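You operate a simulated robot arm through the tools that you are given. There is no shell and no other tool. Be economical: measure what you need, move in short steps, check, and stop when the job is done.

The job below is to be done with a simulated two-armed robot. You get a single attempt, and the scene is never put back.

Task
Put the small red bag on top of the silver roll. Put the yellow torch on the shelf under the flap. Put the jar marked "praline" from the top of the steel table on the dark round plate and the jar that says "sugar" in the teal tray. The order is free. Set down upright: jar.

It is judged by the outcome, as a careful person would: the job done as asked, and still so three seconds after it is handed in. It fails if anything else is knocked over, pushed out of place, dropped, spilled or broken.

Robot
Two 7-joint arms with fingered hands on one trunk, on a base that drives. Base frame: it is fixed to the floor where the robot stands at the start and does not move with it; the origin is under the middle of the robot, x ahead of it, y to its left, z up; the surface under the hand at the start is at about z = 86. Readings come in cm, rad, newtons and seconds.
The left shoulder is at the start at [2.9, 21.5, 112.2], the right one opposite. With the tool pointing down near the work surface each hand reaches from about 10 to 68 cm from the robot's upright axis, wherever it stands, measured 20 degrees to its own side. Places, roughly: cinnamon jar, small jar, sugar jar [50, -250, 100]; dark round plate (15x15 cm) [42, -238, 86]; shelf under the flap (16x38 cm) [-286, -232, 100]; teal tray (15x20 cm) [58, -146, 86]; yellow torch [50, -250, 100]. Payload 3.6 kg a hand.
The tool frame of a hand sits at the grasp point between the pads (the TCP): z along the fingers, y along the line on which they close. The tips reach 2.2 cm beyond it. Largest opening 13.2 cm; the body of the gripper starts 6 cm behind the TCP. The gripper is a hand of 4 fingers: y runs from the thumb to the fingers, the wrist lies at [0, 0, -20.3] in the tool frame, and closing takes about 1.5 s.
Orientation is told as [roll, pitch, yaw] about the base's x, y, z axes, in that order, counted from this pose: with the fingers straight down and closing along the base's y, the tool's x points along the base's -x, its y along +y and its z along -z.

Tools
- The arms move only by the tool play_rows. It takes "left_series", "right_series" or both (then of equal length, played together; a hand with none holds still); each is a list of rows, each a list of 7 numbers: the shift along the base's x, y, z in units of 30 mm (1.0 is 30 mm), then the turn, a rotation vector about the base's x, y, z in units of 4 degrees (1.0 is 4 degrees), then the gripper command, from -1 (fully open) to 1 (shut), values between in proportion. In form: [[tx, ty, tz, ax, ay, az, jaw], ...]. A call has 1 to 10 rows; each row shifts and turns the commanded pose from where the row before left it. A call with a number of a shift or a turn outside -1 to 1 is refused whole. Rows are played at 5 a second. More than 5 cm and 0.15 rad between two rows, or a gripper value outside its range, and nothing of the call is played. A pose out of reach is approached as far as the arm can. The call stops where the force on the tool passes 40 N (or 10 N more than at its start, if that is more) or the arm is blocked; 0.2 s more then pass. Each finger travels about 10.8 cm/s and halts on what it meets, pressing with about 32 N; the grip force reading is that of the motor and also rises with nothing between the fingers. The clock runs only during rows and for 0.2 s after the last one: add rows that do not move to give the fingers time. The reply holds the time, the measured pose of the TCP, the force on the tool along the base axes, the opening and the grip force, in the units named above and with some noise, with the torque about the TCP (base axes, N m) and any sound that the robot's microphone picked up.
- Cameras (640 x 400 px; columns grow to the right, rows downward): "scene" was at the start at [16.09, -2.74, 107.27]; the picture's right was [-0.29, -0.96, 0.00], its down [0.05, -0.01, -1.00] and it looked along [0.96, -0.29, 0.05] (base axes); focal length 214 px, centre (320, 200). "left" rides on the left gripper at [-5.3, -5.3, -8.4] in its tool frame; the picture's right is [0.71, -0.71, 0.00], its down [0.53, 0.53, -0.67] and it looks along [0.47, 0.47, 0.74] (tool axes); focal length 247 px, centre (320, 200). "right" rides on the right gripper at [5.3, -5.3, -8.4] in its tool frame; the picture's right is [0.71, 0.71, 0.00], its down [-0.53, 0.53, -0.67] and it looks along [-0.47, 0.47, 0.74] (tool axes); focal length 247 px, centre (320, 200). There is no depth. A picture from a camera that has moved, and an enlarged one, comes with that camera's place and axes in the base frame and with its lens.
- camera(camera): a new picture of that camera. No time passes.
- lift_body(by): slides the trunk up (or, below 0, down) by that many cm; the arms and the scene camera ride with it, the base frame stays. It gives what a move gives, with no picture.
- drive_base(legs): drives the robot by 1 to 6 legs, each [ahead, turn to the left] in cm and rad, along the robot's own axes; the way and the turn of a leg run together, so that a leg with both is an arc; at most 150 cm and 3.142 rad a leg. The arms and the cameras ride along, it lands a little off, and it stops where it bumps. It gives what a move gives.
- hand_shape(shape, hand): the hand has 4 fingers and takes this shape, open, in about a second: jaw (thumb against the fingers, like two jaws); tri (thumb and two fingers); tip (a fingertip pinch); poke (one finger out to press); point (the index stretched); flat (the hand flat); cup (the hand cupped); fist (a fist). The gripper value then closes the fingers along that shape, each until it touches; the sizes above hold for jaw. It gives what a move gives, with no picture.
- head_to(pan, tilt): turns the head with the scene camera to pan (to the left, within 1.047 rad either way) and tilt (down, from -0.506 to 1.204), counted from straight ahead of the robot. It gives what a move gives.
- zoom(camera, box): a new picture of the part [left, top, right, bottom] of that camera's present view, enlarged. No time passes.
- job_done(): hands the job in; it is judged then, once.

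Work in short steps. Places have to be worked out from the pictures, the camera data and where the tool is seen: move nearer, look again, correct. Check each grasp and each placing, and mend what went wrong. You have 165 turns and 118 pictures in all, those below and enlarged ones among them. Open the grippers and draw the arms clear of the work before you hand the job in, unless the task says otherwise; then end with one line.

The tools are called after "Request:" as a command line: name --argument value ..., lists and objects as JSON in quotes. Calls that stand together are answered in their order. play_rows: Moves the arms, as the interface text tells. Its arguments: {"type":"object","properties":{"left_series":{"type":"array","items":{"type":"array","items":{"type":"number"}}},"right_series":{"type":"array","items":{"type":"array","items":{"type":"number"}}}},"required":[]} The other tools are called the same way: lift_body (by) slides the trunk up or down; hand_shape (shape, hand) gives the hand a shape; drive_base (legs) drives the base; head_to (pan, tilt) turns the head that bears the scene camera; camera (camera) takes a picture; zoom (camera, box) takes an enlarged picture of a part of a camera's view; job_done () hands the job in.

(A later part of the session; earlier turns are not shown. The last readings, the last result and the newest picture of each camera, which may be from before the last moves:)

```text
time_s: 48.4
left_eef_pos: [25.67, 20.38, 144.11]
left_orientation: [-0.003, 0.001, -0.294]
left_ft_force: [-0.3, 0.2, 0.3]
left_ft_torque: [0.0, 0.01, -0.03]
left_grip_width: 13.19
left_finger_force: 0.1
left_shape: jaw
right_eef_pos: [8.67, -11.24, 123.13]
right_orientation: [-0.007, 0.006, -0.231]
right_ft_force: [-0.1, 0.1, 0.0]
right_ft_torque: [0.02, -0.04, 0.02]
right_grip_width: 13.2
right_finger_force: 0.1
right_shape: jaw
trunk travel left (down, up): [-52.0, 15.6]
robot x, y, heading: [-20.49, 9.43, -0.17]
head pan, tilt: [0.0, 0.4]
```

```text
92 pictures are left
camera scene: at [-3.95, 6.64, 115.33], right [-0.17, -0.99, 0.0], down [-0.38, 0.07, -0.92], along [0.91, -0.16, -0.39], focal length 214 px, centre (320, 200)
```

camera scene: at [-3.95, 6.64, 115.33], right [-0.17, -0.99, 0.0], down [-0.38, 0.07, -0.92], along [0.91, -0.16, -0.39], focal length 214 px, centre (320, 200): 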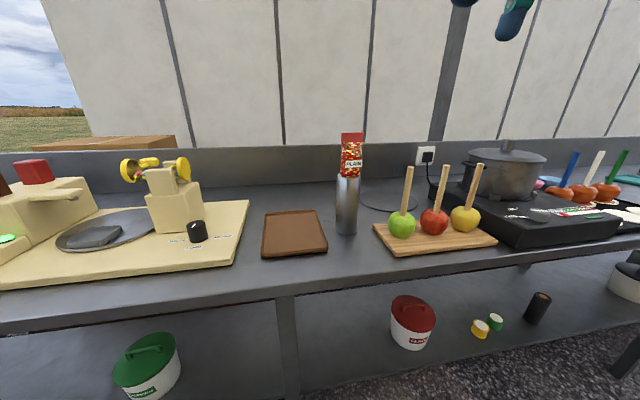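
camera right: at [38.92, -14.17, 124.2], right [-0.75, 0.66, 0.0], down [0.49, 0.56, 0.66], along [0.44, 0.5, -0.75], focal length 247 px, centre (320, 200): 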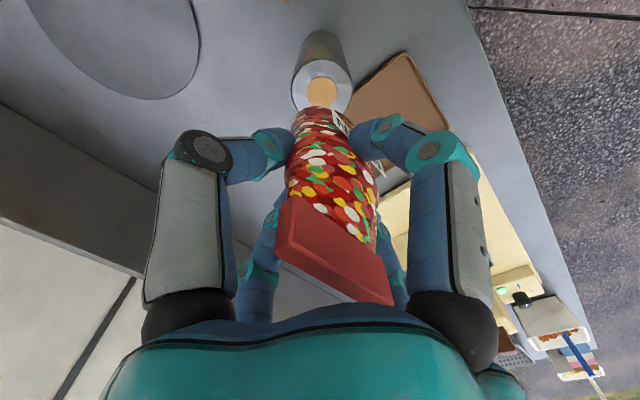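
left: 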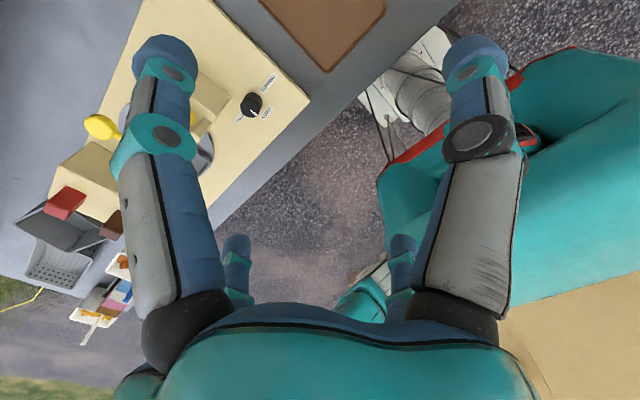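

Both turns were blocked and pushed the base a few centimetres; the counter still looks fine. I look at the left hand camera for something behind me.

Request:
camera --camera "left"

Request:
head_to --pan 1.04 --tilt 0.5

Request:
camera --camera "scene"

```text
91 pictures are left
camera left: at [29.29, 13.79, 152.4], right [-0.88, -0.47, 0.0], down [-0.35, 0.66, 0.67], along [-0.31, 0.59, -0.75], focal length 247 px, centre (320, 200)
```

left: 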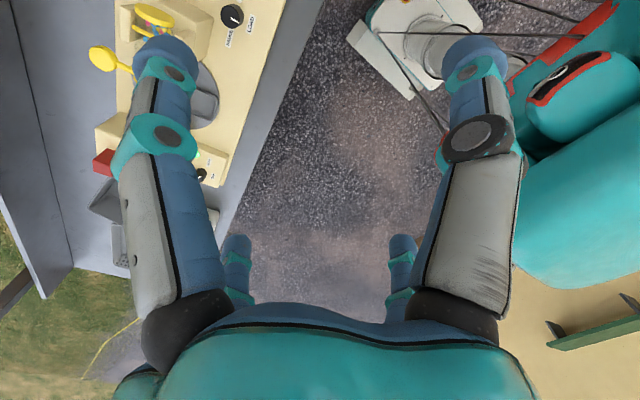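

```text
time_s: 49.6
left_eef_pos: [25.69, 20.41, 144.02]
left_orientation: [-0.001, 0.002, -0.293]
left_ft_force: [-1.1, -0.1, -0.7]
left_ft_torque: [-0.01, 0.02, 0.0]
left_grip_width: 13.21
left_finger_force: 0.1
left_shape: jaw
right_eef_pos: [8.56, -11.38, 123.07]
right_orientation: [-0.007, 0.005, -0.23]
right_ft_force: [0.1, -0.9, -0.1]
right_ft_torque: [0.02, -0.03, -0.02]
right_grip_width: 13.2
right_finger_force: 0.1
right_shape: jaw
trunk travel left (down, up): [-52.0, 15.6]
robot x, y, heading: [-20.1, 9.86, -0.166]
head pan, tilt: [1.04, 0.499]
```

```text
90 pictures are left
camera scene: at [-7.2, 15.15, 114.42], right [0.76, -0.65, 0.0], down [-0.31, -0.37, -0.88], along [0.57, 0.67, -0.48], focal length 214 px, centre (320, 200)
```

scene: 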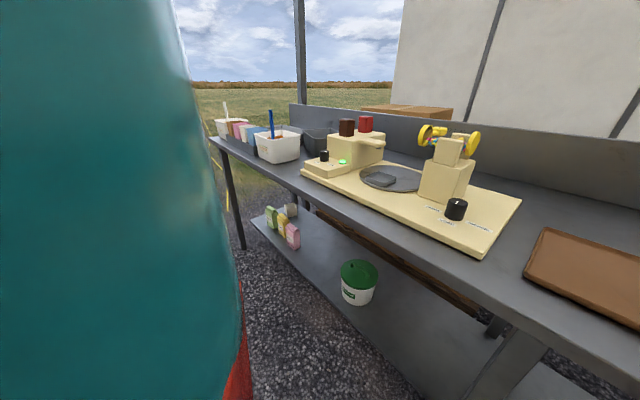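

I cannot see directly behind, so I swing the left hand outward and yaw it to look back past the torso.

Request:
play_rows --left_series '[[0, 0.7, 0, 0, 0, 1, -1], [0, 0.7, 0, 0, 0, 1, -1], [0, 0.7, 0, 0, 0, 1, -1], [0, 0.7, 0, 0, 0, 1, -1], [0, 0.7, 0, 0, 0, 1, -1], [0, 0.7, 0, 0, 0, 1, -1], [-0.5, 0.5, 0, 0, 0, 1, -1], [-0.5, 0.5, 0, 0, 0, 1, -1], [-0.5, 0.5, 0, 0, 0, 1, -1], [-0.5, 0.5, 0, 0, 0, 1, -1]]'

Request:
camera --camera "left"

```text
time_s: 51.9
left_eef_pos: [19.5, 38.99, 143.95]
left_orientation: [-0.004, 0.002, 0.405]
left_ft_force: [-0.6, 1.2, -0.5]
left_ft_torque: [-0.01, -0.02, 0.01]
left_grip_width: 13.19
left_finger_force: 0.2
left_shape: jaw
right_eef_pos: [8.54, -11.31, 123.23]
right_orientation: [-0.007, 0.004, -0.231]
right_ft_force: [-0.6, -0.1, 0.5]
right_ft_torque: [0.03, -0.04, 0.0]
right_grip_width: 13.21
right_finger_force: 0.0
right_shape: jaw
trunk travel left (down, up): [-52.0, 15.6]
robot x, y, heading: [-20.61, 9.97, -0.169]
head pan, tilt: [1.04, 0.499]
```

```text
89 pictures are left
camera left: at [26.51, 36.26, 152.36], right [-0.37, -0.93, 0.0], down [-0.69, 0.28, 0.67], along [-0.62, 0.25, -0.75], focal length 247 px, centre (320, 200)
```

left: 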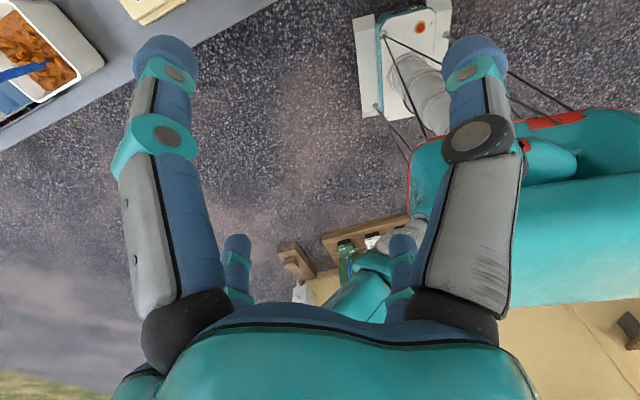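

There is a table edge behind me at about x ≈ -57, which the rear of the base touched. The aisle here runs from about -57 to 27, so I pivot at x ≈ -14, in the middle.

Request:
drive_base --legs '[[6.5, 0], [0, -1.38]]'

Request:
head_to --pan -0.6 --tilt 0.5

Request:
camera --camera "scene"

```text
time_s: 55.9
left_eef_pos: [25.72, -21.48, 144.09]
left_orientation: [0.002, 0.0, -0.86]
left_ft_force: [-1.4, -0.1, -0.5]
left_ft_torque: [0.05, -0.03, -0.02]
left_grip_width: 13.22
left_finger_force: 0.1
left_shape: jaw
right_eef_pos: [-25.31, -26.2, 123.26]
right_orientation: [-0.004, 0.006, -1.495]
right_ft_force: [-0.8, -0.3, 0.8]
right_ft_torque: [0.01, -0.05, 0.04]
right_grip_width: 13.19
right_finger_force: 0.1
right_shape: jaw
trunk travel left (down, up): [-52.0, 15.6]
robot x, y, heading: [-8.86, 8.69, -1.468]
head pan, tilt: [1.04, 0.499]
stopped in leg 2: the robot was blocked; the commanded pose is now the measured one
```

```text
time_s: 57.6
left_eef_pos: [26.19, -21.4, 144.15]
left_orientation: [-0.001, 0.001, -0.857]
left_ft_force: [0.1, 0.3, -0.5]
left_ft_torque: [-0.01, 0.02, -0.01]
left_grip_width: 13.19
left_finger_force: 0.1
left_shape: jaw
right_eef_pos: [-25.04, -26.06, 123.26]
right_orientation: [-0.005, 0.006, -1.493]
right_ft_force: [0.6, 0.2, -0.6]
right_ft_torque: [-0.02, -0.04, -0.01]
right_grip_width: 13.2
right_finger_force: 0.1
right_shape: jaw
trunk travel left (down, up): [-52.0, 15.6]
robot x, y, heading: [-8.96, 8.93, -1.465]
head pan, tilt: [-0.6, 0.499]
```

```text
88 pictures are left
camera scene: at [-12.41, -6.97, 114.41], right [-0.88, 0.47, 0.0], down [0.23, 0.42, -0.88], along [-0.41, -0.77, -0.48], focal length 214 px, centre (320, 200)
```

scene: 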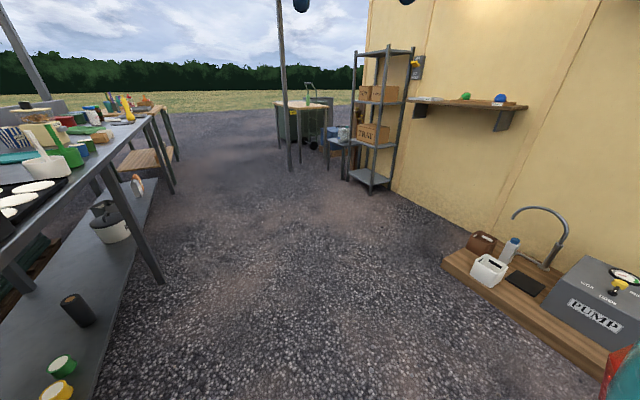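

Behind is a sink bench; ahead the aisle is free. I drive forward, arcing slightly away from the counter.

Request:
drive_base --legs '[[60, -0.25], [120, 0]]'

Request:
head_to --pan 0.5 --tilt 0.4

Request:
camera --camera "scene"

```text
time_s: 66.6
left_eef_pos: [3.55, -206.21, 143.99]
left_orientation: [-0.001, -0.001, -1.084]
left_ft_force: [-0.1, -0.7, -0.3]
left_ft_torque: [0.01, 0.0, 0.01]
left_grip_width: 13.2
left_finger_force: 0.0
left_shape: jaw
right_eef_pos: [-47.69, -199.43, 123.3]
right_orientation: [-0.006, 0.005, -1.718]
right_ft_force: [0.2, -0.8, 0.2]
right_ft_torque: [0.04, -0.01, -0.01]
right_grip_width: 13.19
right_finger_force: 0.0
right_shape: jaw
trunk travel left (down, up): [-52.0, 15.6]
robot x, y, heading: [-24.25, -168.93, -1.688]
head pan, tilt: [-0.6, 0.499]
```

```text
time_s: 68.0
left_eef_pos: [3.33, -206.19, 144.24]
left_orientation: [-0.002, 0.0, -1.083]
left_ft_force: [-0.1, -0.8, -0.1]
left_ft_torque: [0.0, 0.03, 0.0]
left_grip_width: 13.2
left_finger_force: 0.0
left_shape: jaw
right_eef_pos: [-47.62, -199.28, 123.36]
right_orientation: [-0.005, 0.004, -1.718]
right_ft_force: [0.3, -0.1, 0.5]
right_ft_torque: [0.0, 0.0, -0.04]
right_grip_width: 13.22
right_finger_force: 0.0
right_shape: jaw
trunk travel left (down, up): [-52.0, 15.6]
robot x, y, heading: [-24.31, -169.27, -1.689]
head pan, tilt: [0.499, 0.4]
```

```text
87 pictures are left
camera scene: at [-21.67, -185.25, 115.33], right [-0.93, -0.37, 0.0], down [-0.15, 0.36, -0.92], along [0.34, -0.85, -0.39], focal length 214 px, centre (320, 200)
```

scene: 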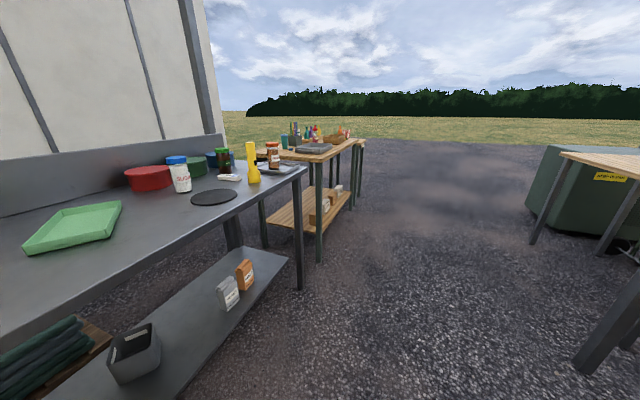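

The jars, torch and round plate are in view. A green tray near [58, -207] is not the teal one at y -146. I zoom in to read the labels.

Request:
zoom --camera "scene" --box '[110, 120, 310, 220]'

```text
3.20 times, centred on (210, 170) of scene
camera zoom: at [-21.67, -185.25, 115.33], right [-0.93, -0.37, 0.0], down [-0.15, 0.36, -0.92], along [0.34, -0.85, -0.39], focal length 686 px, centre (672, 296)
```

zoom: 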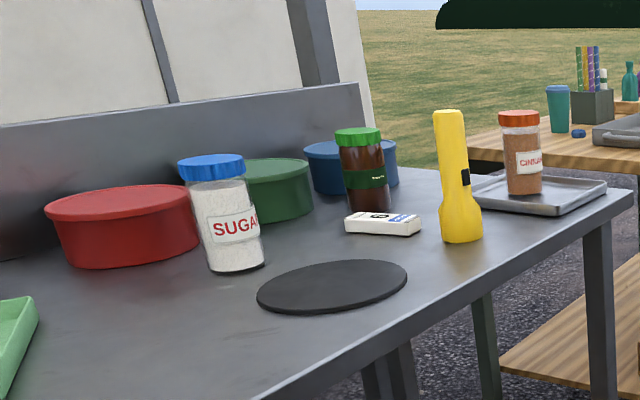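

I estimate sugar at [56, -238], the dark green-lid jar at [59, -262], the torch at [38, -256] and the plate at [41, -238]. I drive on and face the table from a distance.

Request:
drive_base --legs '[[72, 0], [0, 1.69]]'

Request:
head_to --pan 0 --tilt 0.35

Request:
camera --camera "scene"

```text
time_s: 74.8
left_eef_pos: [12.53, -229.04, 144.22]
left_orientation: [-0.001, -0.002, 0.117]
left_ft_force: [-0.2, -0.8, -0.1]
left_ft_torque: [-0.05, 0.02, 0.0]
left_grip_width: 13.17
left_finger_force: 0.1
left_shape: jaw
right_eef_pos: [-12.2, -274.18, 123.38]
right_orientation: [-0.009, 0.008, -0.516]
right_ft_force: [-0.6, 0.4, -0.3]
right_ft_torque: [0.0, 0.0, 0.0]
right_grip_width: 13.22
right_finger_force: 0.0
right_shape: jaw
trunk travel left (down, up): [-52.0, 15.6]
robot x, y, heading: [-34.91, -245.48, -0.45]
head pan, tilt: [0.499, 0.4]
stopped in leg 2: the robot was blocked; the commanded pose is now the measured one
```

```text
time_s: 75.7
left_eef_pos: [12.26, -229.12, 144.29]
left_orientation: [-0.002, -0.002, 0.117]
left_ft_force: [0.0, -0.8, 0.4]
left_ft_torque: [-0.02, 0.03, -0.01]
left_grip_width: 13.21
left_finger_force: 0.1
left_shape: jaw
right_eef_pos: [-12.51, -274.37, 123.47]
right_orientation: [-0.008, 0.006, -0.518]
right_ft_force: [0.3, 0.0, -0.4]
right_ft_torque: [0.02, 0.02, 0.0]
right_grip_width: 13.21
right_finger_force: 0.0
right_shape: jaw
trunk travel left (down, up): [-52.0, 15.6]
robot x, y, heading: [-34.97, -245.43, -0.452]
head pan, tilt: [0.0, 0.351]
```

```text
85 pictures are left
camera scene: at [-19.68, -252.98, 115.78], right [-0.43, -0.9, 0.0], down [-0.31, 0.15, -0.94], along [0.85, -0.41, -0.34], focal length 214 px, centre (320, 200)
```

scene: 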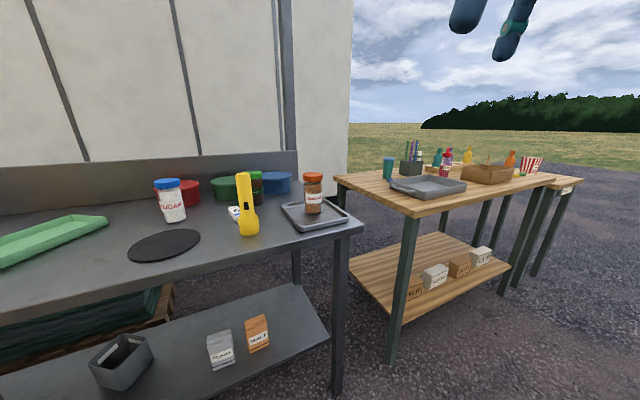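

The turn stopped at -0.45 with nothing visible nearby. I check the hand camera view of the base surroundings, then continue the turn.

Request:
camera --camera "left"

Request:
drive_base --legs '[[0, 0.2]]'

```text
84 pictures are left
camera left: at [18.2, -233.92, 152.58], right [-0.62, -0.78, 0.0], down [-0.59, 0.46, 0.67], along [-0.52, 0.41, -0.75], focal length 247 px, centre (320, 200)
```

left: 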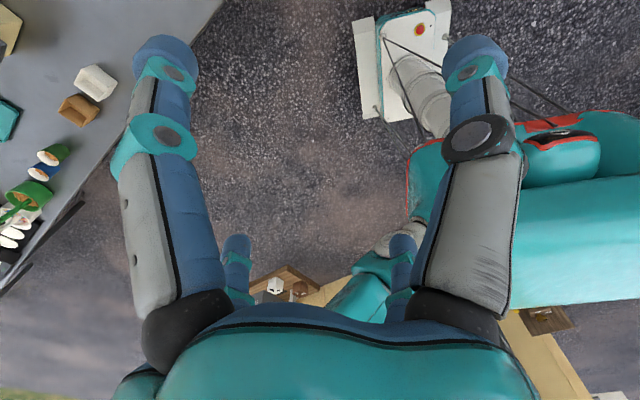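

```text
time_s: 76.9
left_eef_pos: [8.23, -220.34, 144.37]
left_orientation: [-0.001, -0.003, 0.316]
left_ft_force: [-0.9, 0.1, 0.1]
left_ft_torque: [0.03, 0.01, 0.01]
left_grip_width: 13.2
left_finger_force: 0.0
left_shape: jaw
right_eef_pos: [-7.09, -269.39, 123.39]
right_orientation: [-0.005, 0.005, -0.317]
right_ft_force: [-0.3, 0.0, -0.2]
right_ft_torque: [0.02, -0.01, 0.02]
right_grip_width: 13.22
right_finger_force: 0.0
right_shape: jaw
trunk travel left (down, up): [-52.0, 15.6]
robot x, y, heading: [-34.9, -246.5, -0.243]
head pan, tilt: [0.0, 0.351]
```

Smaller turns work. I square up to the table and drive up to it.

Request:
drive_base --legs '[[0, 0.243], [30, 0]]'

Request:
head_to --pan 0 --tilt 0.6

Request:
camera --camera "scene"

```text
time_s: 79.8
left_eef_pos: [31.18, -211.03, 144.19]
left_orientation: [-0.001, -0.002, 0.556]
left_ft_force: [0.4, 0.1, -0.1]
left_ft_torque: [0.03, 0.01, 0.03]
left_grip_width: 13.2
left_finger_force: 0.0
left_shape: jaw
right_eef_pos: [27.93, -262.19, 123.44]
right_orientation: [-0.008, 0.008, -0.076]
right_ft_force: [-0.8, -0.7, 0.1]
right_ft_torque: [-0.01, 0.0, -0.01]
right_grip_width: 13.21
right_finger_force: 0.0
right_shape: jaw
trunk travel left (down, up): [-52.0, 15.6]
robot x, y, heading: [-4.91, -246.06, -0.01]
head pan, tilt: [0.0, 0.351]
```

```text
time_s: 80.6
left_eef_pos: [31.14, -210.9, 144.44]
left_orientation: [-0.001, -0.003, 0.556]
left_ft_force: [0.2, 0.4, 0.8]
left_ft_torque: [0.01, -0.03, 0.0]
left_grip_width: 13.2
left_finger_force: 0.1
left_shape: jaw
right_eef_pos: [27.93, -262.17, 123.59]
right_orientation: [-0.005, 0.004, -0.075]
right_ft_force: [0.3, 0.2, -1.1]
right_ft_torque: [0.01, -0.06, -0.01]
right_grip_width: 13.19
right_finger_force: 0.1
right_shape: jaw
trunk travel left (down, up): [-52.0, 15.6]
robot x, y, heading: [-4.61, -246.58, -0.009]
head pan, tilt: [0.0, 0.6]
```

```text
83 pictures are left
camera scene: at [11.69, -246.58, 113.52], right [-0.01, -1.0, 0.0], down [-0.56, 0.0, -0.83], along [0.83, -0.01, -0.56], focal length 214 px, centre (320, 200)
```

scene: 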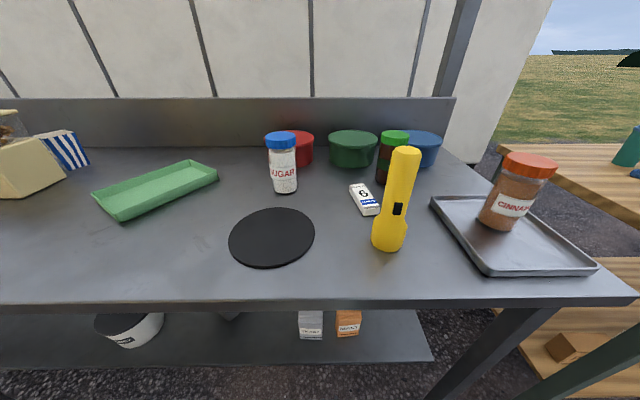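

I zoom on the green-lid jar to read its label.

Request:
zoom --camera "scene" --box '[340, 110, 440, 270]'

Request:
camera --camera "right"

```text
2.50 times, centred on (390, 190) of scene
camera zoom: at [11.69, -246.58, 113.52], right [-0.01, -1.0, 0.0], down [-0.56, 0.0, -0.83], along [0.83, -0.01, -0.56], focal length 536 px, centre (145, 225)
```

zoom: 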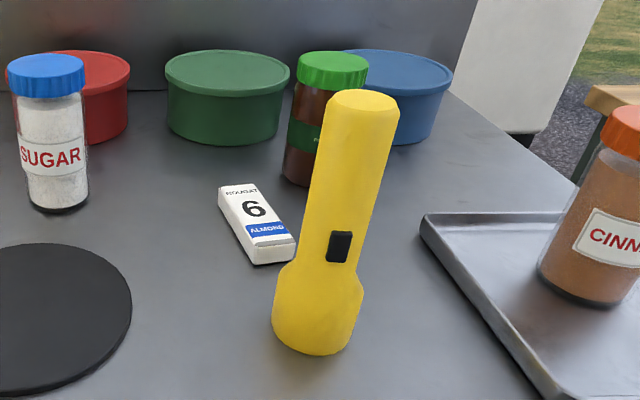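

```text
81 pictures are left
camera right: at [22.14, -266.99, 131.87], right [-0.65, 0.76, 0.0], down [0.57, 0.49, 0.66], along [0.5, 0.43, -0.75], focal length 247 px, centre (320, 200)
```

right: 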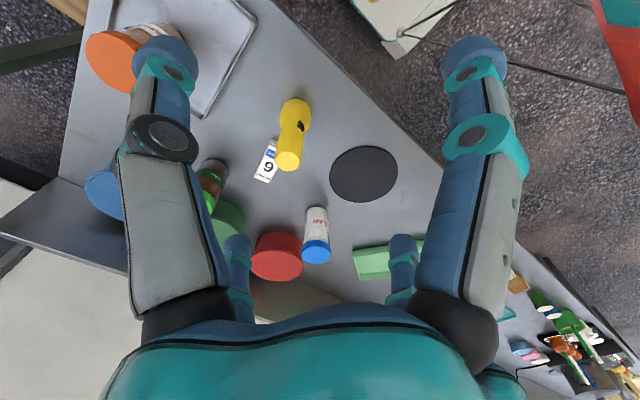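

The green-lid jar at about [60, -264] is out at the reach limit, so I drive 7 cm closer to avoid the straight-arm problem.

Request:
drive_base --legs '[[7, 0]]'

```text
time_s: 81.6
left_eef_pos: [38.47, -211.01, 144.35]
left_orientation: [0.001, 0.001, 0.557]
left_ft_force: [0.4, -0.3, -0.6]
left_ft_torque: [-0.02, 0.02, -0.02]
left_grip_width: 13.19
left_finger_force: 0.1
left_shape: jaw
right_eef_pos: [35.12, -262.44, 123.35]
right_orientation: [-0.007, 0.009, -0.076]
right_ft_force: [0.5, -0.7, -0.1]
right_ft_torque: [-0.03, 0.04, 0.01]
right_grip_width: 13.19
right_finger_force: 0.0
right_shape: jaw
trunk travel left (down, up): [-52.0, 15.6]
robot x, y, heading: [2.44, -245.95, -0.01]
head pan, tilt: [0.0, 0.6]
```

Not blocked. I move the right hand forward over the jar area at z ≈ 119 to look down.

Request:
play_rows --right_series '[[1, -0.2, -0.2, 0, 0, 0.2, -1], [1, -0.2, -0.2, 0, 0, 0.2, -1], [1, -0.2, -0.2, 0, 0, 0.2, -1], [1, -0.2, -0.2, 0, 0, 0.2, -1], [1, -0.2, -0.2, 0, 0, 0.2, -1], [1, -0.2, -0.2, 0, 0, 0, -1]]'

Request:
camera --camera "right"

Request:
camera --camera "scene"

```text
time_s: 83.0
left_eef_pos: [38.14, -211.0, 144.4]
left_orientation: [-0.001, -0.001, 0.556]
left_ft_force: [0.0, -0.1, 0.1]
left_ft_torque: [0.02, 0.05, 0.01]
left_grip_width: 13.2
left_finger_force: 0.0
left_shape: jaw
right_eef_pos: [52.96, -265.95, 119.79]
right_orientation: [-0.006, 0.007, -0.007]
right_ft_force: [0.4, -0.1, -0.4]
right_ft_torque: [0.0, -0.02, -0.03]
right_grip_width: 13.17
right_finger_force: 0.0
right_shape: jaw
trunk travel left (down, up): [-52.0, 15.6]
robot x, y, heading: [2.39, -246.5, -0.005]
head pan, tilt: [0.0, 0.6]
```

```text
80 pictures are left
camera right: at [47.66, -271.11, 128.16], right [-0.7, 0.71, 0.0], down [0.53, 0.53, 0.66], along [0.47, 0.46, -0.75], focal length 247 px, centre (320, 200)
```

right: 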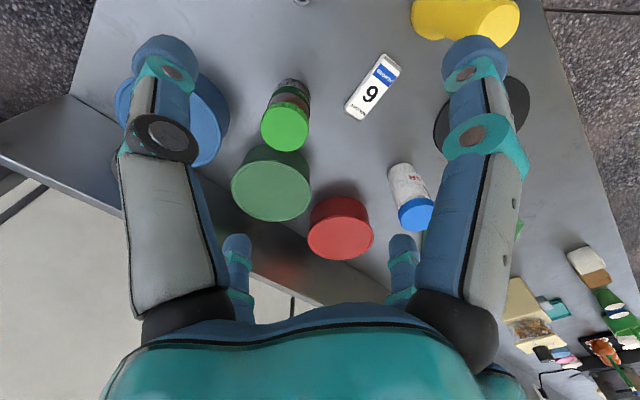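

```text
79 pictures are left
camera scene: at [18.76, -246.64, 113.49], right [-0.01, -1.0, 0.0], down [-0.57, 0.0, -0.82], along [0.82, -0.01, -0.57], focal length 214 px, centre (320, 200)
```

scene: 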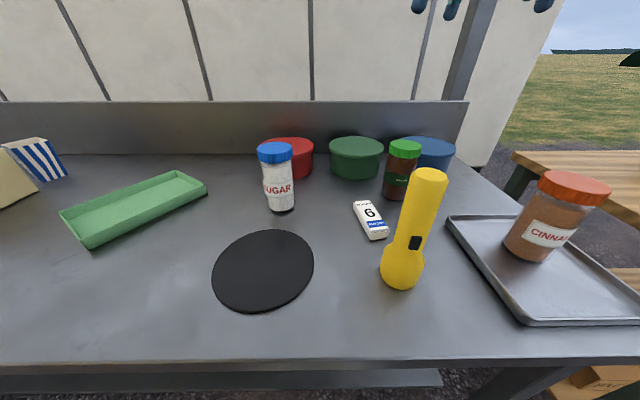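

The jar lid triangulates to [61.2, -264.6, 97.3], with a few centimetres clear of the containers on each side. I move above it at z 108.

Request:
play_rows --right_series '[[0.69, 0.11, -0.98, 0, 0, 0, -1], [0.69, 0.11, -0.98, 0, 0, 0, -1], [0.69, 0.11, -0.98, 0, 0, 0, -1], [0.69, 0.11, -0.98, 0, 0, 0, -1], [0, 0, 0, 0, 0, 0, -1]]'

Request:
camera --camera "right"

Request:
zoom --camera "scene" --box '[320, 60, 480, 220]'

```text
time_s: 84.2
left_eef_pos: [38.04, -211.03, 144.51]
left_orientation: [-0.001, -0.002, 0.556]
left_ft_force: [-0.6, -0.1, 0.4]
left_ft_torque: [0.01, 0.0, 0.02]
left_grip_width: 13.22
left_finger_force: 0.0
left_shape: jaw
right_eef_pos: [61.06, -264.42, 108.25]
right_orientation: [-0.006, 0.006, -0.007]
right_ft_force: [0.6, 0.8, 0.4]
right_ft_torque: [0.0, -0.01, 0.0]
right_grip_width: 13.2
right_finger_force: 0.1
right_shape: jaw
trunk travel left (down, up): [-52.0, 15.6]
robot x, y, heading: [2.16, -246.1, -0.005]
head pan, tilt: [0.0, 0.6]
```

```text
78 pictures are left
camera right: at [55.71, -269.6, 116.6], right [-0.7, 0.71, 0.0], down [0.53, 0.53, 0.66], along [0.47, 0.46, -0.75], focal length 247 px, centre (320, 200)
```

right: 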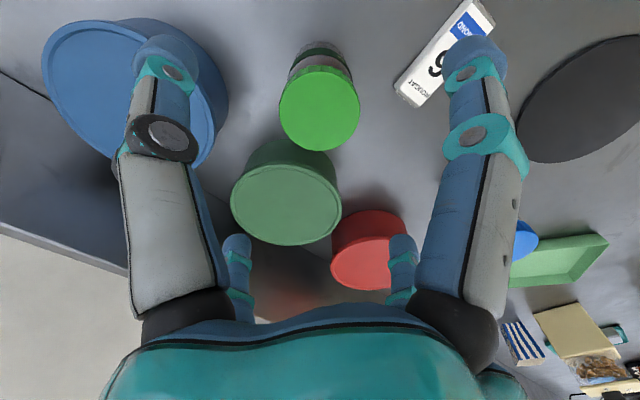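

```text
2.50 times, centred on (400, 140) of scene
camera zoom: at [18.66, -246.66, 113.51], right [-0.01, -1.0, 0.0], down [-0.57, 0.0, -0.82], along [0.82, -0.01, -0.57], focal length 536 px, centre (120, 350)
```

zoom: 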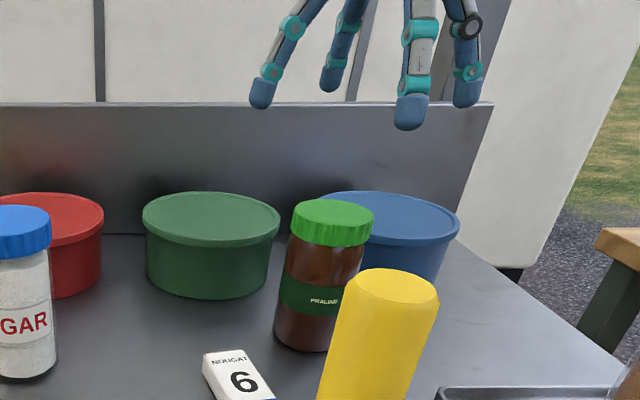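

The label reads PRALINE. The four fingers surround the grasp point, so I narrow the opening to about 10.5 cm to clear the containers and descend halfway.

Request:
play_rows --right_series '[[0, 0, 0, 0, 0, 0, -0.6], [0, 0, -0.5, 0, 0, 0, -0.6], [0, 0, -0.8, 0, 0, 0, -0.6], [0, 0, -0.8, 0, 0, 0, -0.6], [0, 0, 0, 0, 0, 0, -0.6]]'

Request:
camera --camera "right"

Request:
zoom --camera "scene" --box '[320, 60, 480, 220]'

```text
time_s: 85.4
left_eef_pos: [37.98, -210.99, 144.32]
left_orientation: [-0.001, -0.002, 0.556]
left_ft_force: [0.3, 0.6, 0.0]
left_ft_torque: [0.02, -0.02, 0.01]
left_grip_width: 13.19
left_finger_force: 0.2
left_shape: jaw
right_eef_pos: [61.14, -264.61, 101.77]
right_orientation: [-0.006, 0.005, -0.008]
right_ft_force: [0.7, -0.3, 0.0]
right_ft_torque: [0.01, 0.03, -0.03]
right_grip_width: 10.57
right_finger_force: 0.1
right_shape: jaw
trunk travel left (down, up): [-52.0, 15.6]
robot x, y, heading: [2.36, -246.25, -0.006]
head pan, tilt: [0.0, 0.6]
```

```text
76 pictures are left
camera right: at [55.74, -269.66, 110.19], right [-0.7, 0.71, 0.0], down [0.53, 0.53, 0.66], along [0.47, 0.46, -0.75], focal length 247 px, centre (320, 200)
```

right: 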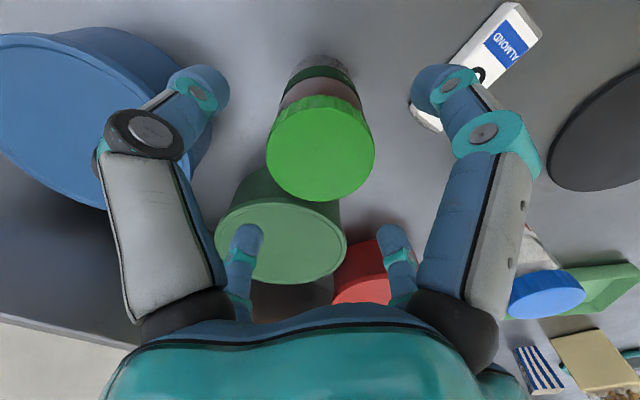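

```text
2.50 times, centred on (400, 140) of scene
camera zoom: at [18.7, -246.64, 113.51], right [-0.01, -1.0, 0.0], down [-0.57, 0.0, -0.82], along [0.82, -0.01, -0.57], focal length 536 px, centre (120, 350)
```

zoom: 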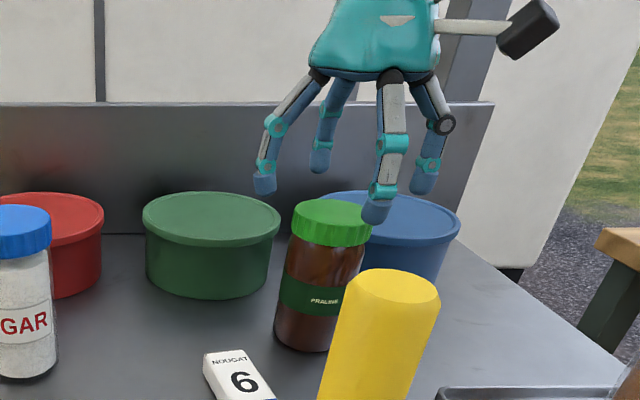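

The far finger would pass close to the green container. I yaw the hand -16° so it goes into the gap, then descend to z 93.

Request:
play_rows --right_series '[[0, 0, 0, 0, 0, -1, -0.6], [0, 0, 0, 0, 0, -1, -0.6], [0, 0, 0, 0, 0, -1, -0.6], [0, 0, 0, 0, 0, -1, -0.6], [0, 0, -0.6, 0, 0, 0, -0.6], [0, 0, -0.6, 0, 0, 0, -0.6], [0, 0, -0.6, 0, 0, 0, -0.6], [0, 0, -0.6, 0, 0, 0, -0.6], [0, 0, -0.5, 0, 0, 0, -0.6], [0, 0, 0, 0, 0, 0, -0.6]]'

Request:
camera --camera "right"

```text
time_s: 87.6
left_eef_pos: [38.07, -211.06, 144.52]
left_orientation: [-0.002, -0.002, 0.556]
left_ft_force: [-0.1, 0.5, 0.4]
left_ft_torque: [0.05, -0.01, -0.03]
left_grip_width: 13.2
left_finger_force: 0.0
left_shape: jaw
right_eef_pos: [61.28, -264.64, 93.28]
right_orientation: [-0.008, 0.006, -0.288]
right_ft_force: [-0.5, -0.6, 0.3]
right_ft_torque: [-0.02, 0.02, 0.01]
right_grip_width: 10.57
right_finger_force: 0.0
right_shape: jaw
trunk travel left (down, up): [-52.0, 15.6]
robot x, y, heading: [2.4, -246.39, -0.008]
head pan, tilt: [0.0, 0.6]
```

```text
74 pictures are left
camera right: at [54.66, -268.15, 101.63], right [-0.48, 0.88, 0.0], down [0.66, 0.36, 0.66], along [0.58, 0.32, -0.75], focal length 247 px, centre (320, 200)
```

right: 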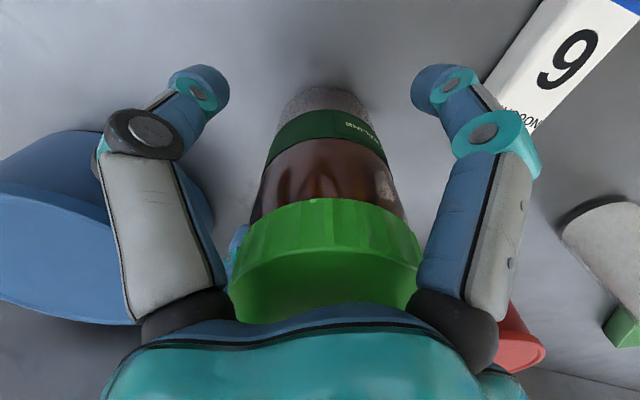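

Well centred with no contact force. I close gently.

Request:
play_rows --right_series '[[0, 0, 0, 0, 0, 0, -0.2], [0, 0, 0, 0, 0, 0, 0.1], [0, 0, 0, 0, 0, 0, 0.4], [0, 0, 0, 0, 0, 0, 0.4], [0, 0, 0, 0, 0, 0, 0.4], [0, 0, 0, 0, 0, 0, 0.4]]'

```text
time_s: 89.0
left_eef_pos: [38.12, -210.9, 144.42]
left_orientation: [-0.002, -0.002, 0.558]
left_ft_force: [-0.5, 0.4, -0.6]
left_ft_torque: [0.01, 0.02, 0.0]
left_grip_width: 13.22
left_finger_force: 0.0
left_shape: jaw
right_eef_pos: [61.2, -264.62, 93.2]
right_orientation: [-0.007, 0.006, -0.287]
right_ft_force: [0.3, -0.1, 0.5]
right_ft_torque: [0.01, 0.01, -0.01]
right_grip_width: 5.13
right_finger_force: 32.0
right_shape: jaw
trunk travel left (down, up): [-52.0, 15.6]
robot x, y, heading: [1.95, -246.29, -0.008]
head pan, tilt: [0.0, 0.6]
```

Grip holds at 5.1 cm wide. I lift straight up first, then retreat.

Request:
play_rows --right_series '[[0, 0, 0.5, 0, 0, 0, 0.4], [0, 0, 0.7, 0, 0, 0, 0.4], [-0.2, 0, 0.8, 0, 0, 0, 0.4], [-0.6, 0.2, 0.8, 0, 0, 0, 0.4], [-0.8, 0.4, 0.6, 0, 0, 0, 0.4]]'

Request:
camera --camera "scene"

```text
time_s: 90.2
left_eef_pos: [38.12, -211.0, 144.35]
left_orientation: [-0.001, -0.002, 0.556]
left_ft_force: [-0.9, -0.1, 0.1]
left_ft_torque: [0.0, 0.02, -0.01]
left_grip_width: 13.22
left_finger_force: 0.0
left_shape: jaw
right_eef_pos: [56.33, -262.95, 103.35]
right_orientation: [-0.006, 0.006, -0.289]
right_ft_force: [0.4, -0.7, -4.2]
right_ft_torque: [-0.01, -0.01, 0.03]
right_grip_width: 5.14
right_finger_force: 32.1
right_shape: jaw
trunk travel left (down, up): [-52.0, 15.6]
robot x, y, heading: [2.12, -246.05, -0.007]
head pan, tilt: [0.0, 0.6]
```

```text
73 pictures are left
camera scene: at [18.69, -246.64, 113.5], right [-0.01, -1.0, 0.0], down [-0.57, 0.0, -0.82], along [0.82, -0.01, -0.57], focal length 214 px, centre (320, 200)
```

scene: 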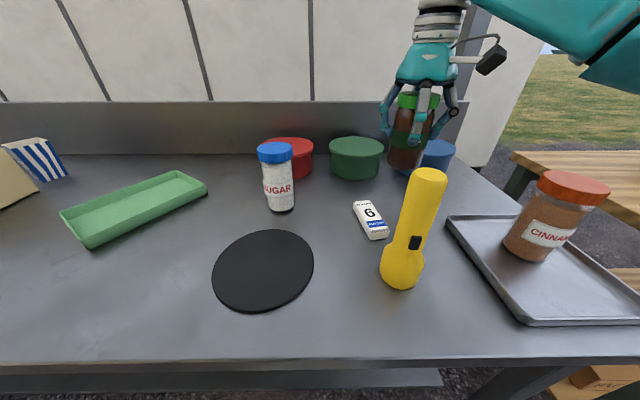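

The jar is up. I carry it to above the plate centre at [40.2, -238.2].

Request:
play_rows --right_series '[[-0.6, 0.917, 0, 0, 0, 0, 0.4], [-0.6, 0.917, 0, 0, 0, 0, 0.4], [-0.6, 0.917, 0, 0, 0, 0, 0.4], [-0.6, 0.917, 0, 0, 0, 0, 0.4], [-0.6, 0.917, 0, 0, 0, 0, 0.4], [-0.6, 0.917, 0, 0, 0, 0, 0.4], [-0.6, 0.917, 0, 0, 0, 0, 0.4], [-0.6, 0.917, 0, 0, 0, 0, 0.4], [-0.57, 0.914, 0, 0, 0, 0, 0.4], [0, 0, 0, 0, 0, 0, 0.4]]'

Request:
camera --camera "scene"

Request:
camera --camera "right"

```text
time_s: 92.4
left_eef_pos: [38.12, -211.07, 144.35]
left_orientation: [-0.001, -0.002, 0.557]
left_ft_force: [-0.4, 0.4, -0.3]
left_ft_torque: [0.02, -0.05, -0.01]
left_grip_width: 13.18
left_finger_force: 0.1
left_shape: jaw
right_eef_pos: [40.37, -237.88, 103.19]
right_orientation: [-0.008, 0.003, -0.286]
right_ft_force: [-0.8, 0.7, -4.0]
right_ft_torque: [0.0, 0.02, -0.03]
right_grip_width: 5.13
right_finger_force: 31.9
right_shape: jaw
trunk travel left (down, up): [-52.0, 15.6]
robot x, y, heading: [2.34, -246.14, -0.005]
head pan, tilt: [0.0, 0.6]
```

```text
72 pictures are left
camera scene: at [18.75, -246.68, 113.5], right [-0.01, -1.0, 0.0], down [-0.57, 0.0, -0.82], along [0.82, -0.01, -0.57], focal length 214 px, centre (320, 200)
```

scene: 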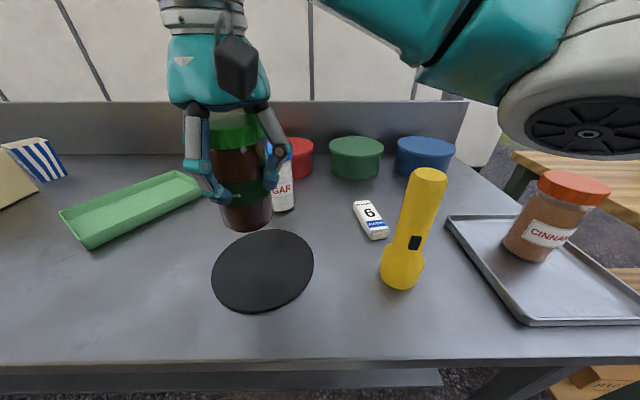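

```text
71 pictures are left
camera right: at [33.76, -241.41, 111.67], right [-0.48, 0.88, 0.0], down [0.66, 0.36, 0.66], along [0.58, 0.32, -0.75], focal length 247 px, centre (320, 200)
```

right: 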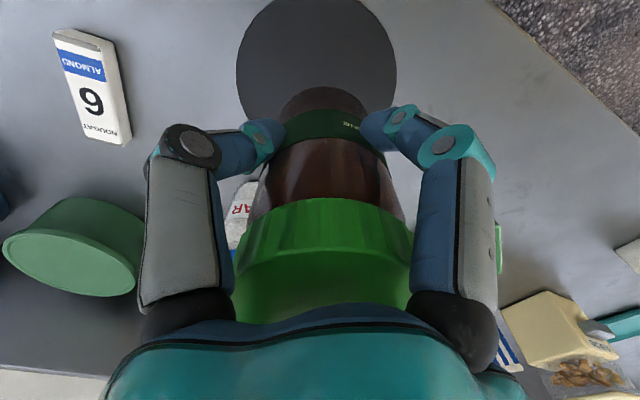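

Aligned. I lower to just above the plate, then creep until contact.

Request:
play_rows --right_series '[[0, 0, -0.7, 0, 0, 0, 0.4], [0, 0, -0.8, 0, 0, 0, 0.4], [0, 0, -0.8, 0, 0, 0, 0.4], [0, 0, -0.5, 0, 0, 0, 0.4], [0, 0, -0.1, 0, 0, 0, 0.4], [0, 0, 0, 0, 0, 0, 0.4]]'

Request:
play_rows --right_series '[[0, 0, -0.07, 0, 0, 0, 0.4], [0, 0, -0.07, 0, 0, 0, 0.4], [0, 0, 0, 0, 0, 0, 0.4]]'

Request:
zoom --camera "scene" --box '[180, 120, 340, 320]'

```text
time_s: 93.8
left_eef_pos: [38.12, -211.06, 144.43]
left_orientation: [-0.002, -0.002, 0.556]
left_ft_force: [0.1, -0.1, 0.6]
left_ft_torque: [-0.02, -0.03, 0.0]
left_grip_width: 13.22
left_finger_force: 0.0
left_shape: jaw
right_eef_pos: [40.34, -237.91, 94.66]
right_orientation: [-0.007, 0.007, -0.285]
right_ft_force: [0.2, -0.7, -3.4]
right_ft_torque: [-0.02, -0.02, -0.01]
right_grip_width: 5.12
right_finger_force: 31.8
right_shape: jaw
trunk travel left (down, up): [-52.0, 15.6]
robot x, y, heading: [1.81, -246.4, -0.006]
head pan, tilt: [0.0, 0.6]
```

```text
time_s: 94.6
left_eef_pos: [38.13, -211.0, 144.42]
left_orientation: [0.0, -0.001, 0.557]
left_ft_force: [-0.5, -1.1, 0.5]
left_ft_torque: [0.02, -0.01, 0.02]
left_grip_width: 13.2
left_finger_force: 0.1
left_shape: jaw
right_eef_pos: [40.41, -237.82, 94.2]
right_orientation: [-0.006, 0.005, -0.287]
right_ft_force: [0.0, -0.3, -4.0]
right_ft_torque: [0.01, 0.02, -0.02]
right_grip_width: 5.1
right_finger_force: 32.0
right_shape: jaw
trunk travel left (down, up): [-52.0, 15.6]
robot x, y, heading: [2.44, -246.37, -0.01]
head pan, tilt: [0.0, 0.6]
```

```text
2.00 times, centred on (260, 220) of scene
camera zoom: at [18.72, -246.63, 113.5], right [-0.01, -1.0, 0.0], down [-0.57, 0.0, -0.82], along [0.82, -0.01, -0.57], focal length 429 px, centre (440, 160)
```

zoom: 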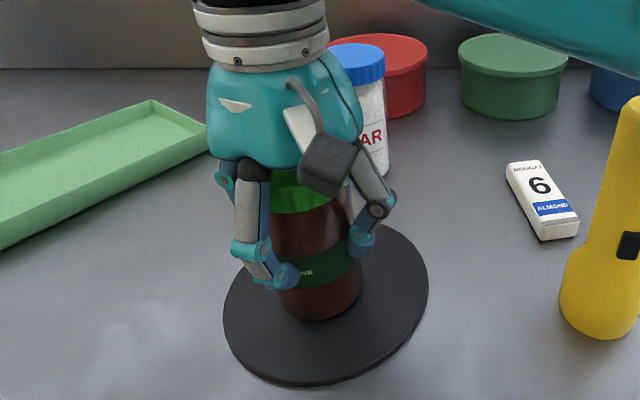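

Close to contact; I keep creeping down.

Request:
play_rows --right_series '[[0, 0, -0.06, 0, 0, 0, 0.4], [0, 0, -0.06, 0, 0, 0, 0.4], [0, 0, -0.06, 0, 0, 0, 0.4], [0, 0, 0, 0, 0, 0, 0.4]]'

```text
time_s: 95.6
left_eef_pos: [38.07, -211.01, 144.46]
left_orientation: [-0.002, -0.002, 0.558]
left_ft_force: [0.5, -0.1, -0.3]
left_ft_torque: [-0.02, -0.01, -0.02]
left_grip_width: 13.21
left_finger_force: 0.0
left_shape: jaw
right_eef_pos: [40.2, -237.99, 93.75]
right_orientation: [-0.005, 0.006, -0.286]
right_ft_force: [1.8, -1.4, 6.9]
right_ft_torque: [-0.04, -0.03, 0.01]
right_grip_width: 5.09
right_finger_force: 32.2
right_shape: jaw
trunk travel left (down, up): [-52.0, 15.6]
robot x, y, heading: [2.31, -246.01, -0.007]
head pan, tilt: [0.0, 0.6]
```

Contact. I release, open, and rise.

Request:
play_rows --right_series '[[0, 0, 0.02, 0, 0, 0, 0.15], [0, 0, 0, 0, 0, 0, 0], [0, 0, 0, 0, 0, 0, -0.4], [0, 0, 0, 0, 0, 0, -0.8], [0, 0, 0.5, 0, 0, 0, -0.8], [0, 0, 0.8, 0, 0, 0, -0.8], [0, 0, 1, 0, 0, 0, -0.8], [0, 0, 1, 0, 0, 0, -1], [0, 0, 1, 0, 0, 0, -1], [0, 0, 1, 0, 0, 0, -1]]'

Request:
camera --camera "scene"

```text
time_s: 97.8
left_eef_pos: [38.04, -210.85, 144.42]
left_orientation: [-0.001, -0.002, 0.558]
left_ft_force: [-0.5, -0.1, -0.7]
left_ft_torque: [0.01, 0.02, 0.01]
left_grip_width: 13.18
left_finger_force: 0.1
left_shape: jaw
right_eef_pos: [40.28, -238.01, 109.67]
right_orientation: [-0.007, 0.007, -0.287]
right_ft_force: [-0.1, 0.1, 0.5]
right_ft_torque: [-0.03, 0.03, 0.0]
right_grip_width: 13.19
right_finger_force: 0.1
right_shape: jaw
trunk travel left (down, up): [-52.0, 15.6]
robot x, y, heading: [1.88, -246.25, -0.006]
head pan, tilt: [0.0, 0.6]
```

```text
69 pictures are left
camera scene: at [18.68, -246.63, 113.51], right [-0.01, -1.0, 0.0], down [-0.57, 0.0, -0.82], along [0.82, -0.01, -0.57], focal length 214 px, centre (320, 200)
```

scene: 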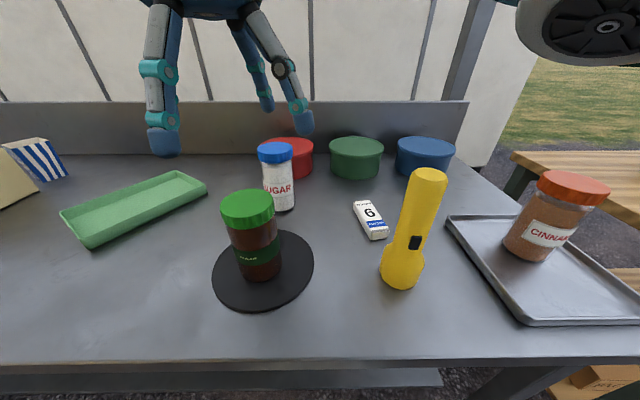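

Praline stands on the plate. Next is sugar with the left hand, so first I move the right hand up and away to the right.

Request:
play_rows --right_series '[[0, 0, 1, 0, 0, 0, -1], [0, -0.3, 1, 0, 0, 0, -1], [-0.3, -1, 1, 0, 0, 0, -1], [-0.5, -1, 0.5, 0, 0, 0, -1], [-0.5, -1, 0.5, 0, 0, 0, -1], [-0.5, -1, 0, 0, 0, 0, -1], [-0.5, -1, 0, 0, 0, 0, -1], [-0.5, -1, 0, 0, 0, 0, -1], [0, -1, 0, 0, 0, 0, -1]]' --left_series '[[0, 0, 0, 0, 0, -1, -1], [0, 0, 0, 0, 0, -1, -1], [0, 0, 0, 0, 0, -1, -1], [0, 0, 0, 0, 0, -1, -1], [0, -0.3, -0.5, 0, 0, -1, -1], [0.5, -0.7, -0.6, 0, 0, -1, -1], [0.5, -0.7, -0.7, 0, 0, -1, -1], [0.5, -0.7, -0.7, 0, 0, -1, -1], [0.5, -0.7, -0.7, 0, 0, 0, -1]]'

Request:
play_rows --left_series '[[0.7, -1, -0.7, 0, 0, 0, -1], [0.7, -1, -0.7, 0, 0, 0, -1], [0.7, -1, -0.7, 0, 0, 0, -1], [0.5, -1, -0.7, 0, 0, 0, -1], [0, -1, -0.5, 0, 0, 0, -1]]'

Request:
camera --camera "left"

Request:
camera --camera "scene"

```text
time_s: 99.8
left_eef_pos: [44.16, -220.21, 134.7]
left_orientation: [-0.001, -0.002, -0.002]
left_ft_force: [0.4, 0.5, -0.1]
left_ft_torque: [-0.01, -0.01, 0.0]
left_grip_width: 13.19
left_finger_force: 0.0
left_shape: jaw
right_eef_pos: [32.0, -260.09, 121.79]
right_orientation: [-0.004, 0.007, -0.287]
right_ft_force: [-0.4, 0.6, 0.2]
right_ft_torque: [0.01, 0.01, -0.02]
right_grip_width: 13.17
right_finger_force: 0.0
right_shape: jaw
trunk travel left (down, up): [-52.0, 15.6]
robot x, y, heading: [2.35, -246.32, -0.007]
head pan, tilt: [0.0, 0.6]
```

```text
time_s: 101.0
left_eef_pos: [52.06, -235.34, 125.11]
left_orientation: [-0.003, -0.002, -0.001]
left_ft_force: [-0.3, 0.1, -1.0]
left_ft_torque: [0.04, 0.03, 0.02]
left_grip_width: 13.22
left_finger_force: 0.1
left_shape: jaw
right_eef_pos: [31.95, -260.03, 121.65]
right_orientation: [-0.005, 0.007, -0.287]
right_ft_force: [0.1, -0.6, -0.3]
right_ft_torque: [0.01, 0.02, 0.02]
right_grip_width: 13.19
right_finger_force: 0.2
right_shape: jaw
trunk travel left (down, up): [-52.0, 15.6]
robot x, y, heading: [2.58, -246.07, -0.008]
head pan, tilt: [0.0, 0.6]
```

```text
68 pictures are left
camera left: at [57.43, -240.71, 133.38], right [-0.71, -0.71, 0.0], down [-0.53, 0.53, 0.67], along [-0.47, 0.47, -0.75], focal length 247 px, centre (320, 200)
```

left: 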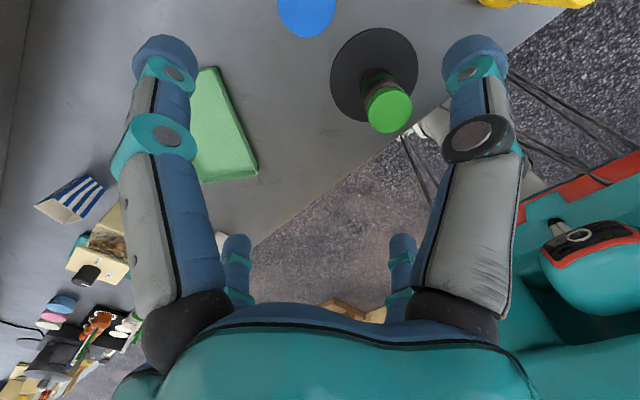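

```text
67 pictures are left
camera scene: at [18.7, -246.73, 113.5], right [-0.01, -1.0, 0.0], down [-0.57, 0.0, -0.82], along [0.82, -0.01, -0.57], focal length 214 px, centre (320, 200)
```

scene: 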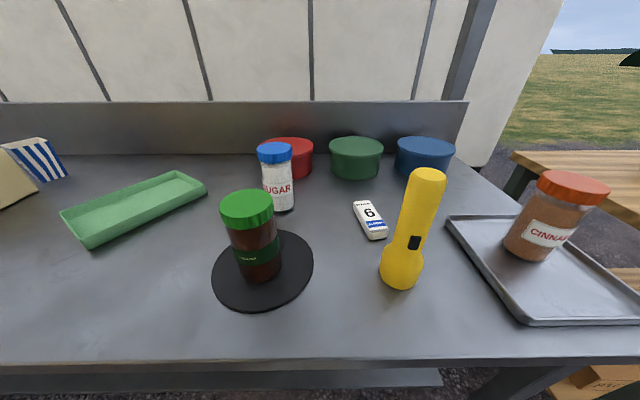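

I align the left hand above the sugar at about [56.3, -238.4] and go to z 110.

Request:
play_rows --left_series '[[0.28, -0.2, -1, 0, 0, 0, -1], [0.28, -0.2, -1, 0, 0, 0, -1], [0.28, -0.2, -1, 0, 0, 0, -1], [0.28, -0.2, -1, 0, 0, 0, -1], [0.28, -0.2, -1, 0, 0, 0, -1], [0, 0, 0, 0, 0, 0, -0.7]]'

Request:
camera --camera "left"

Request:
zoom --camera "scene" --box '[200, 60, 360, 220]'

```text
time_s: 102.4
left_eef_pos: [55.96, -238.44, 109.74]
left_orientation: [-0.003, -0.002, -0.002]
left_ft_force: [0.3, -0.1, 0.1]
left_ft_torque: [0.0, -0.02, -0.01]
left_grip_width: 11.24
left_finger_force: 0.1
left_shape: jaw
right_eef_pos: [31.93, -259.86, 121.62]
right_orientation: [-0.006, 0.005, -0.285]
right_ft_force: [-0.3, 0.2, 0.4]
right_ft_torque: [-0.03, 0.01, 0.01]
right_grip_width: 13.19
right_finger_force: 0.0
right_shape: jaw
trunk travel left (down, up): [-52.0, 15.6]
robot x, y, heading: [2.09, -246.1, -0.009]
head pan, tilt: [0.0, 0.6]
```

```text
66 pictures are left
camera left: at [61.32, -243.62, 118.17], right [-0.71, -0.71, 0.0], down [-0.53, 0.53, 0.67], along [-0.47, 0.47, -0.75], focal length 247 px, centre (320, 200)
```

left: 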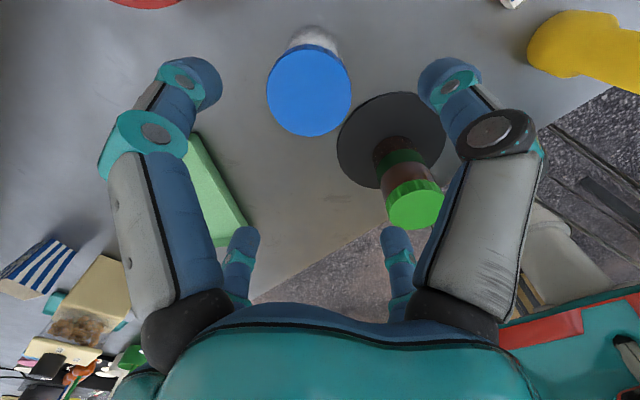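

```text
2.50 times, centred on (280, 140) of scene
camera zoom: at [18.69, -246.63, 113.51], right [-0.01, -1.0, 0.0], down [-0.57, 0.0, -0.82], along [0.82, -0.01, -0.57], focal length 536 px, centre (420, 350)
```

zoom: 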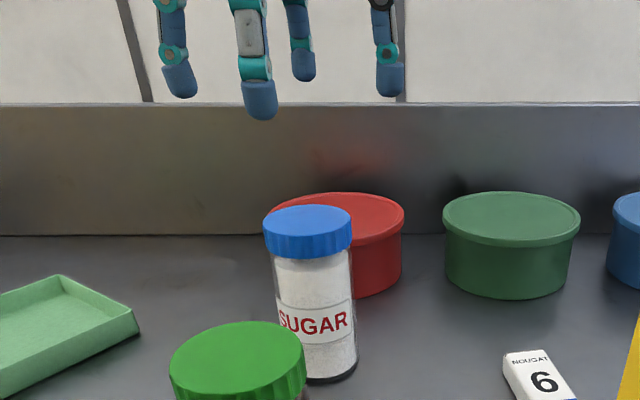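

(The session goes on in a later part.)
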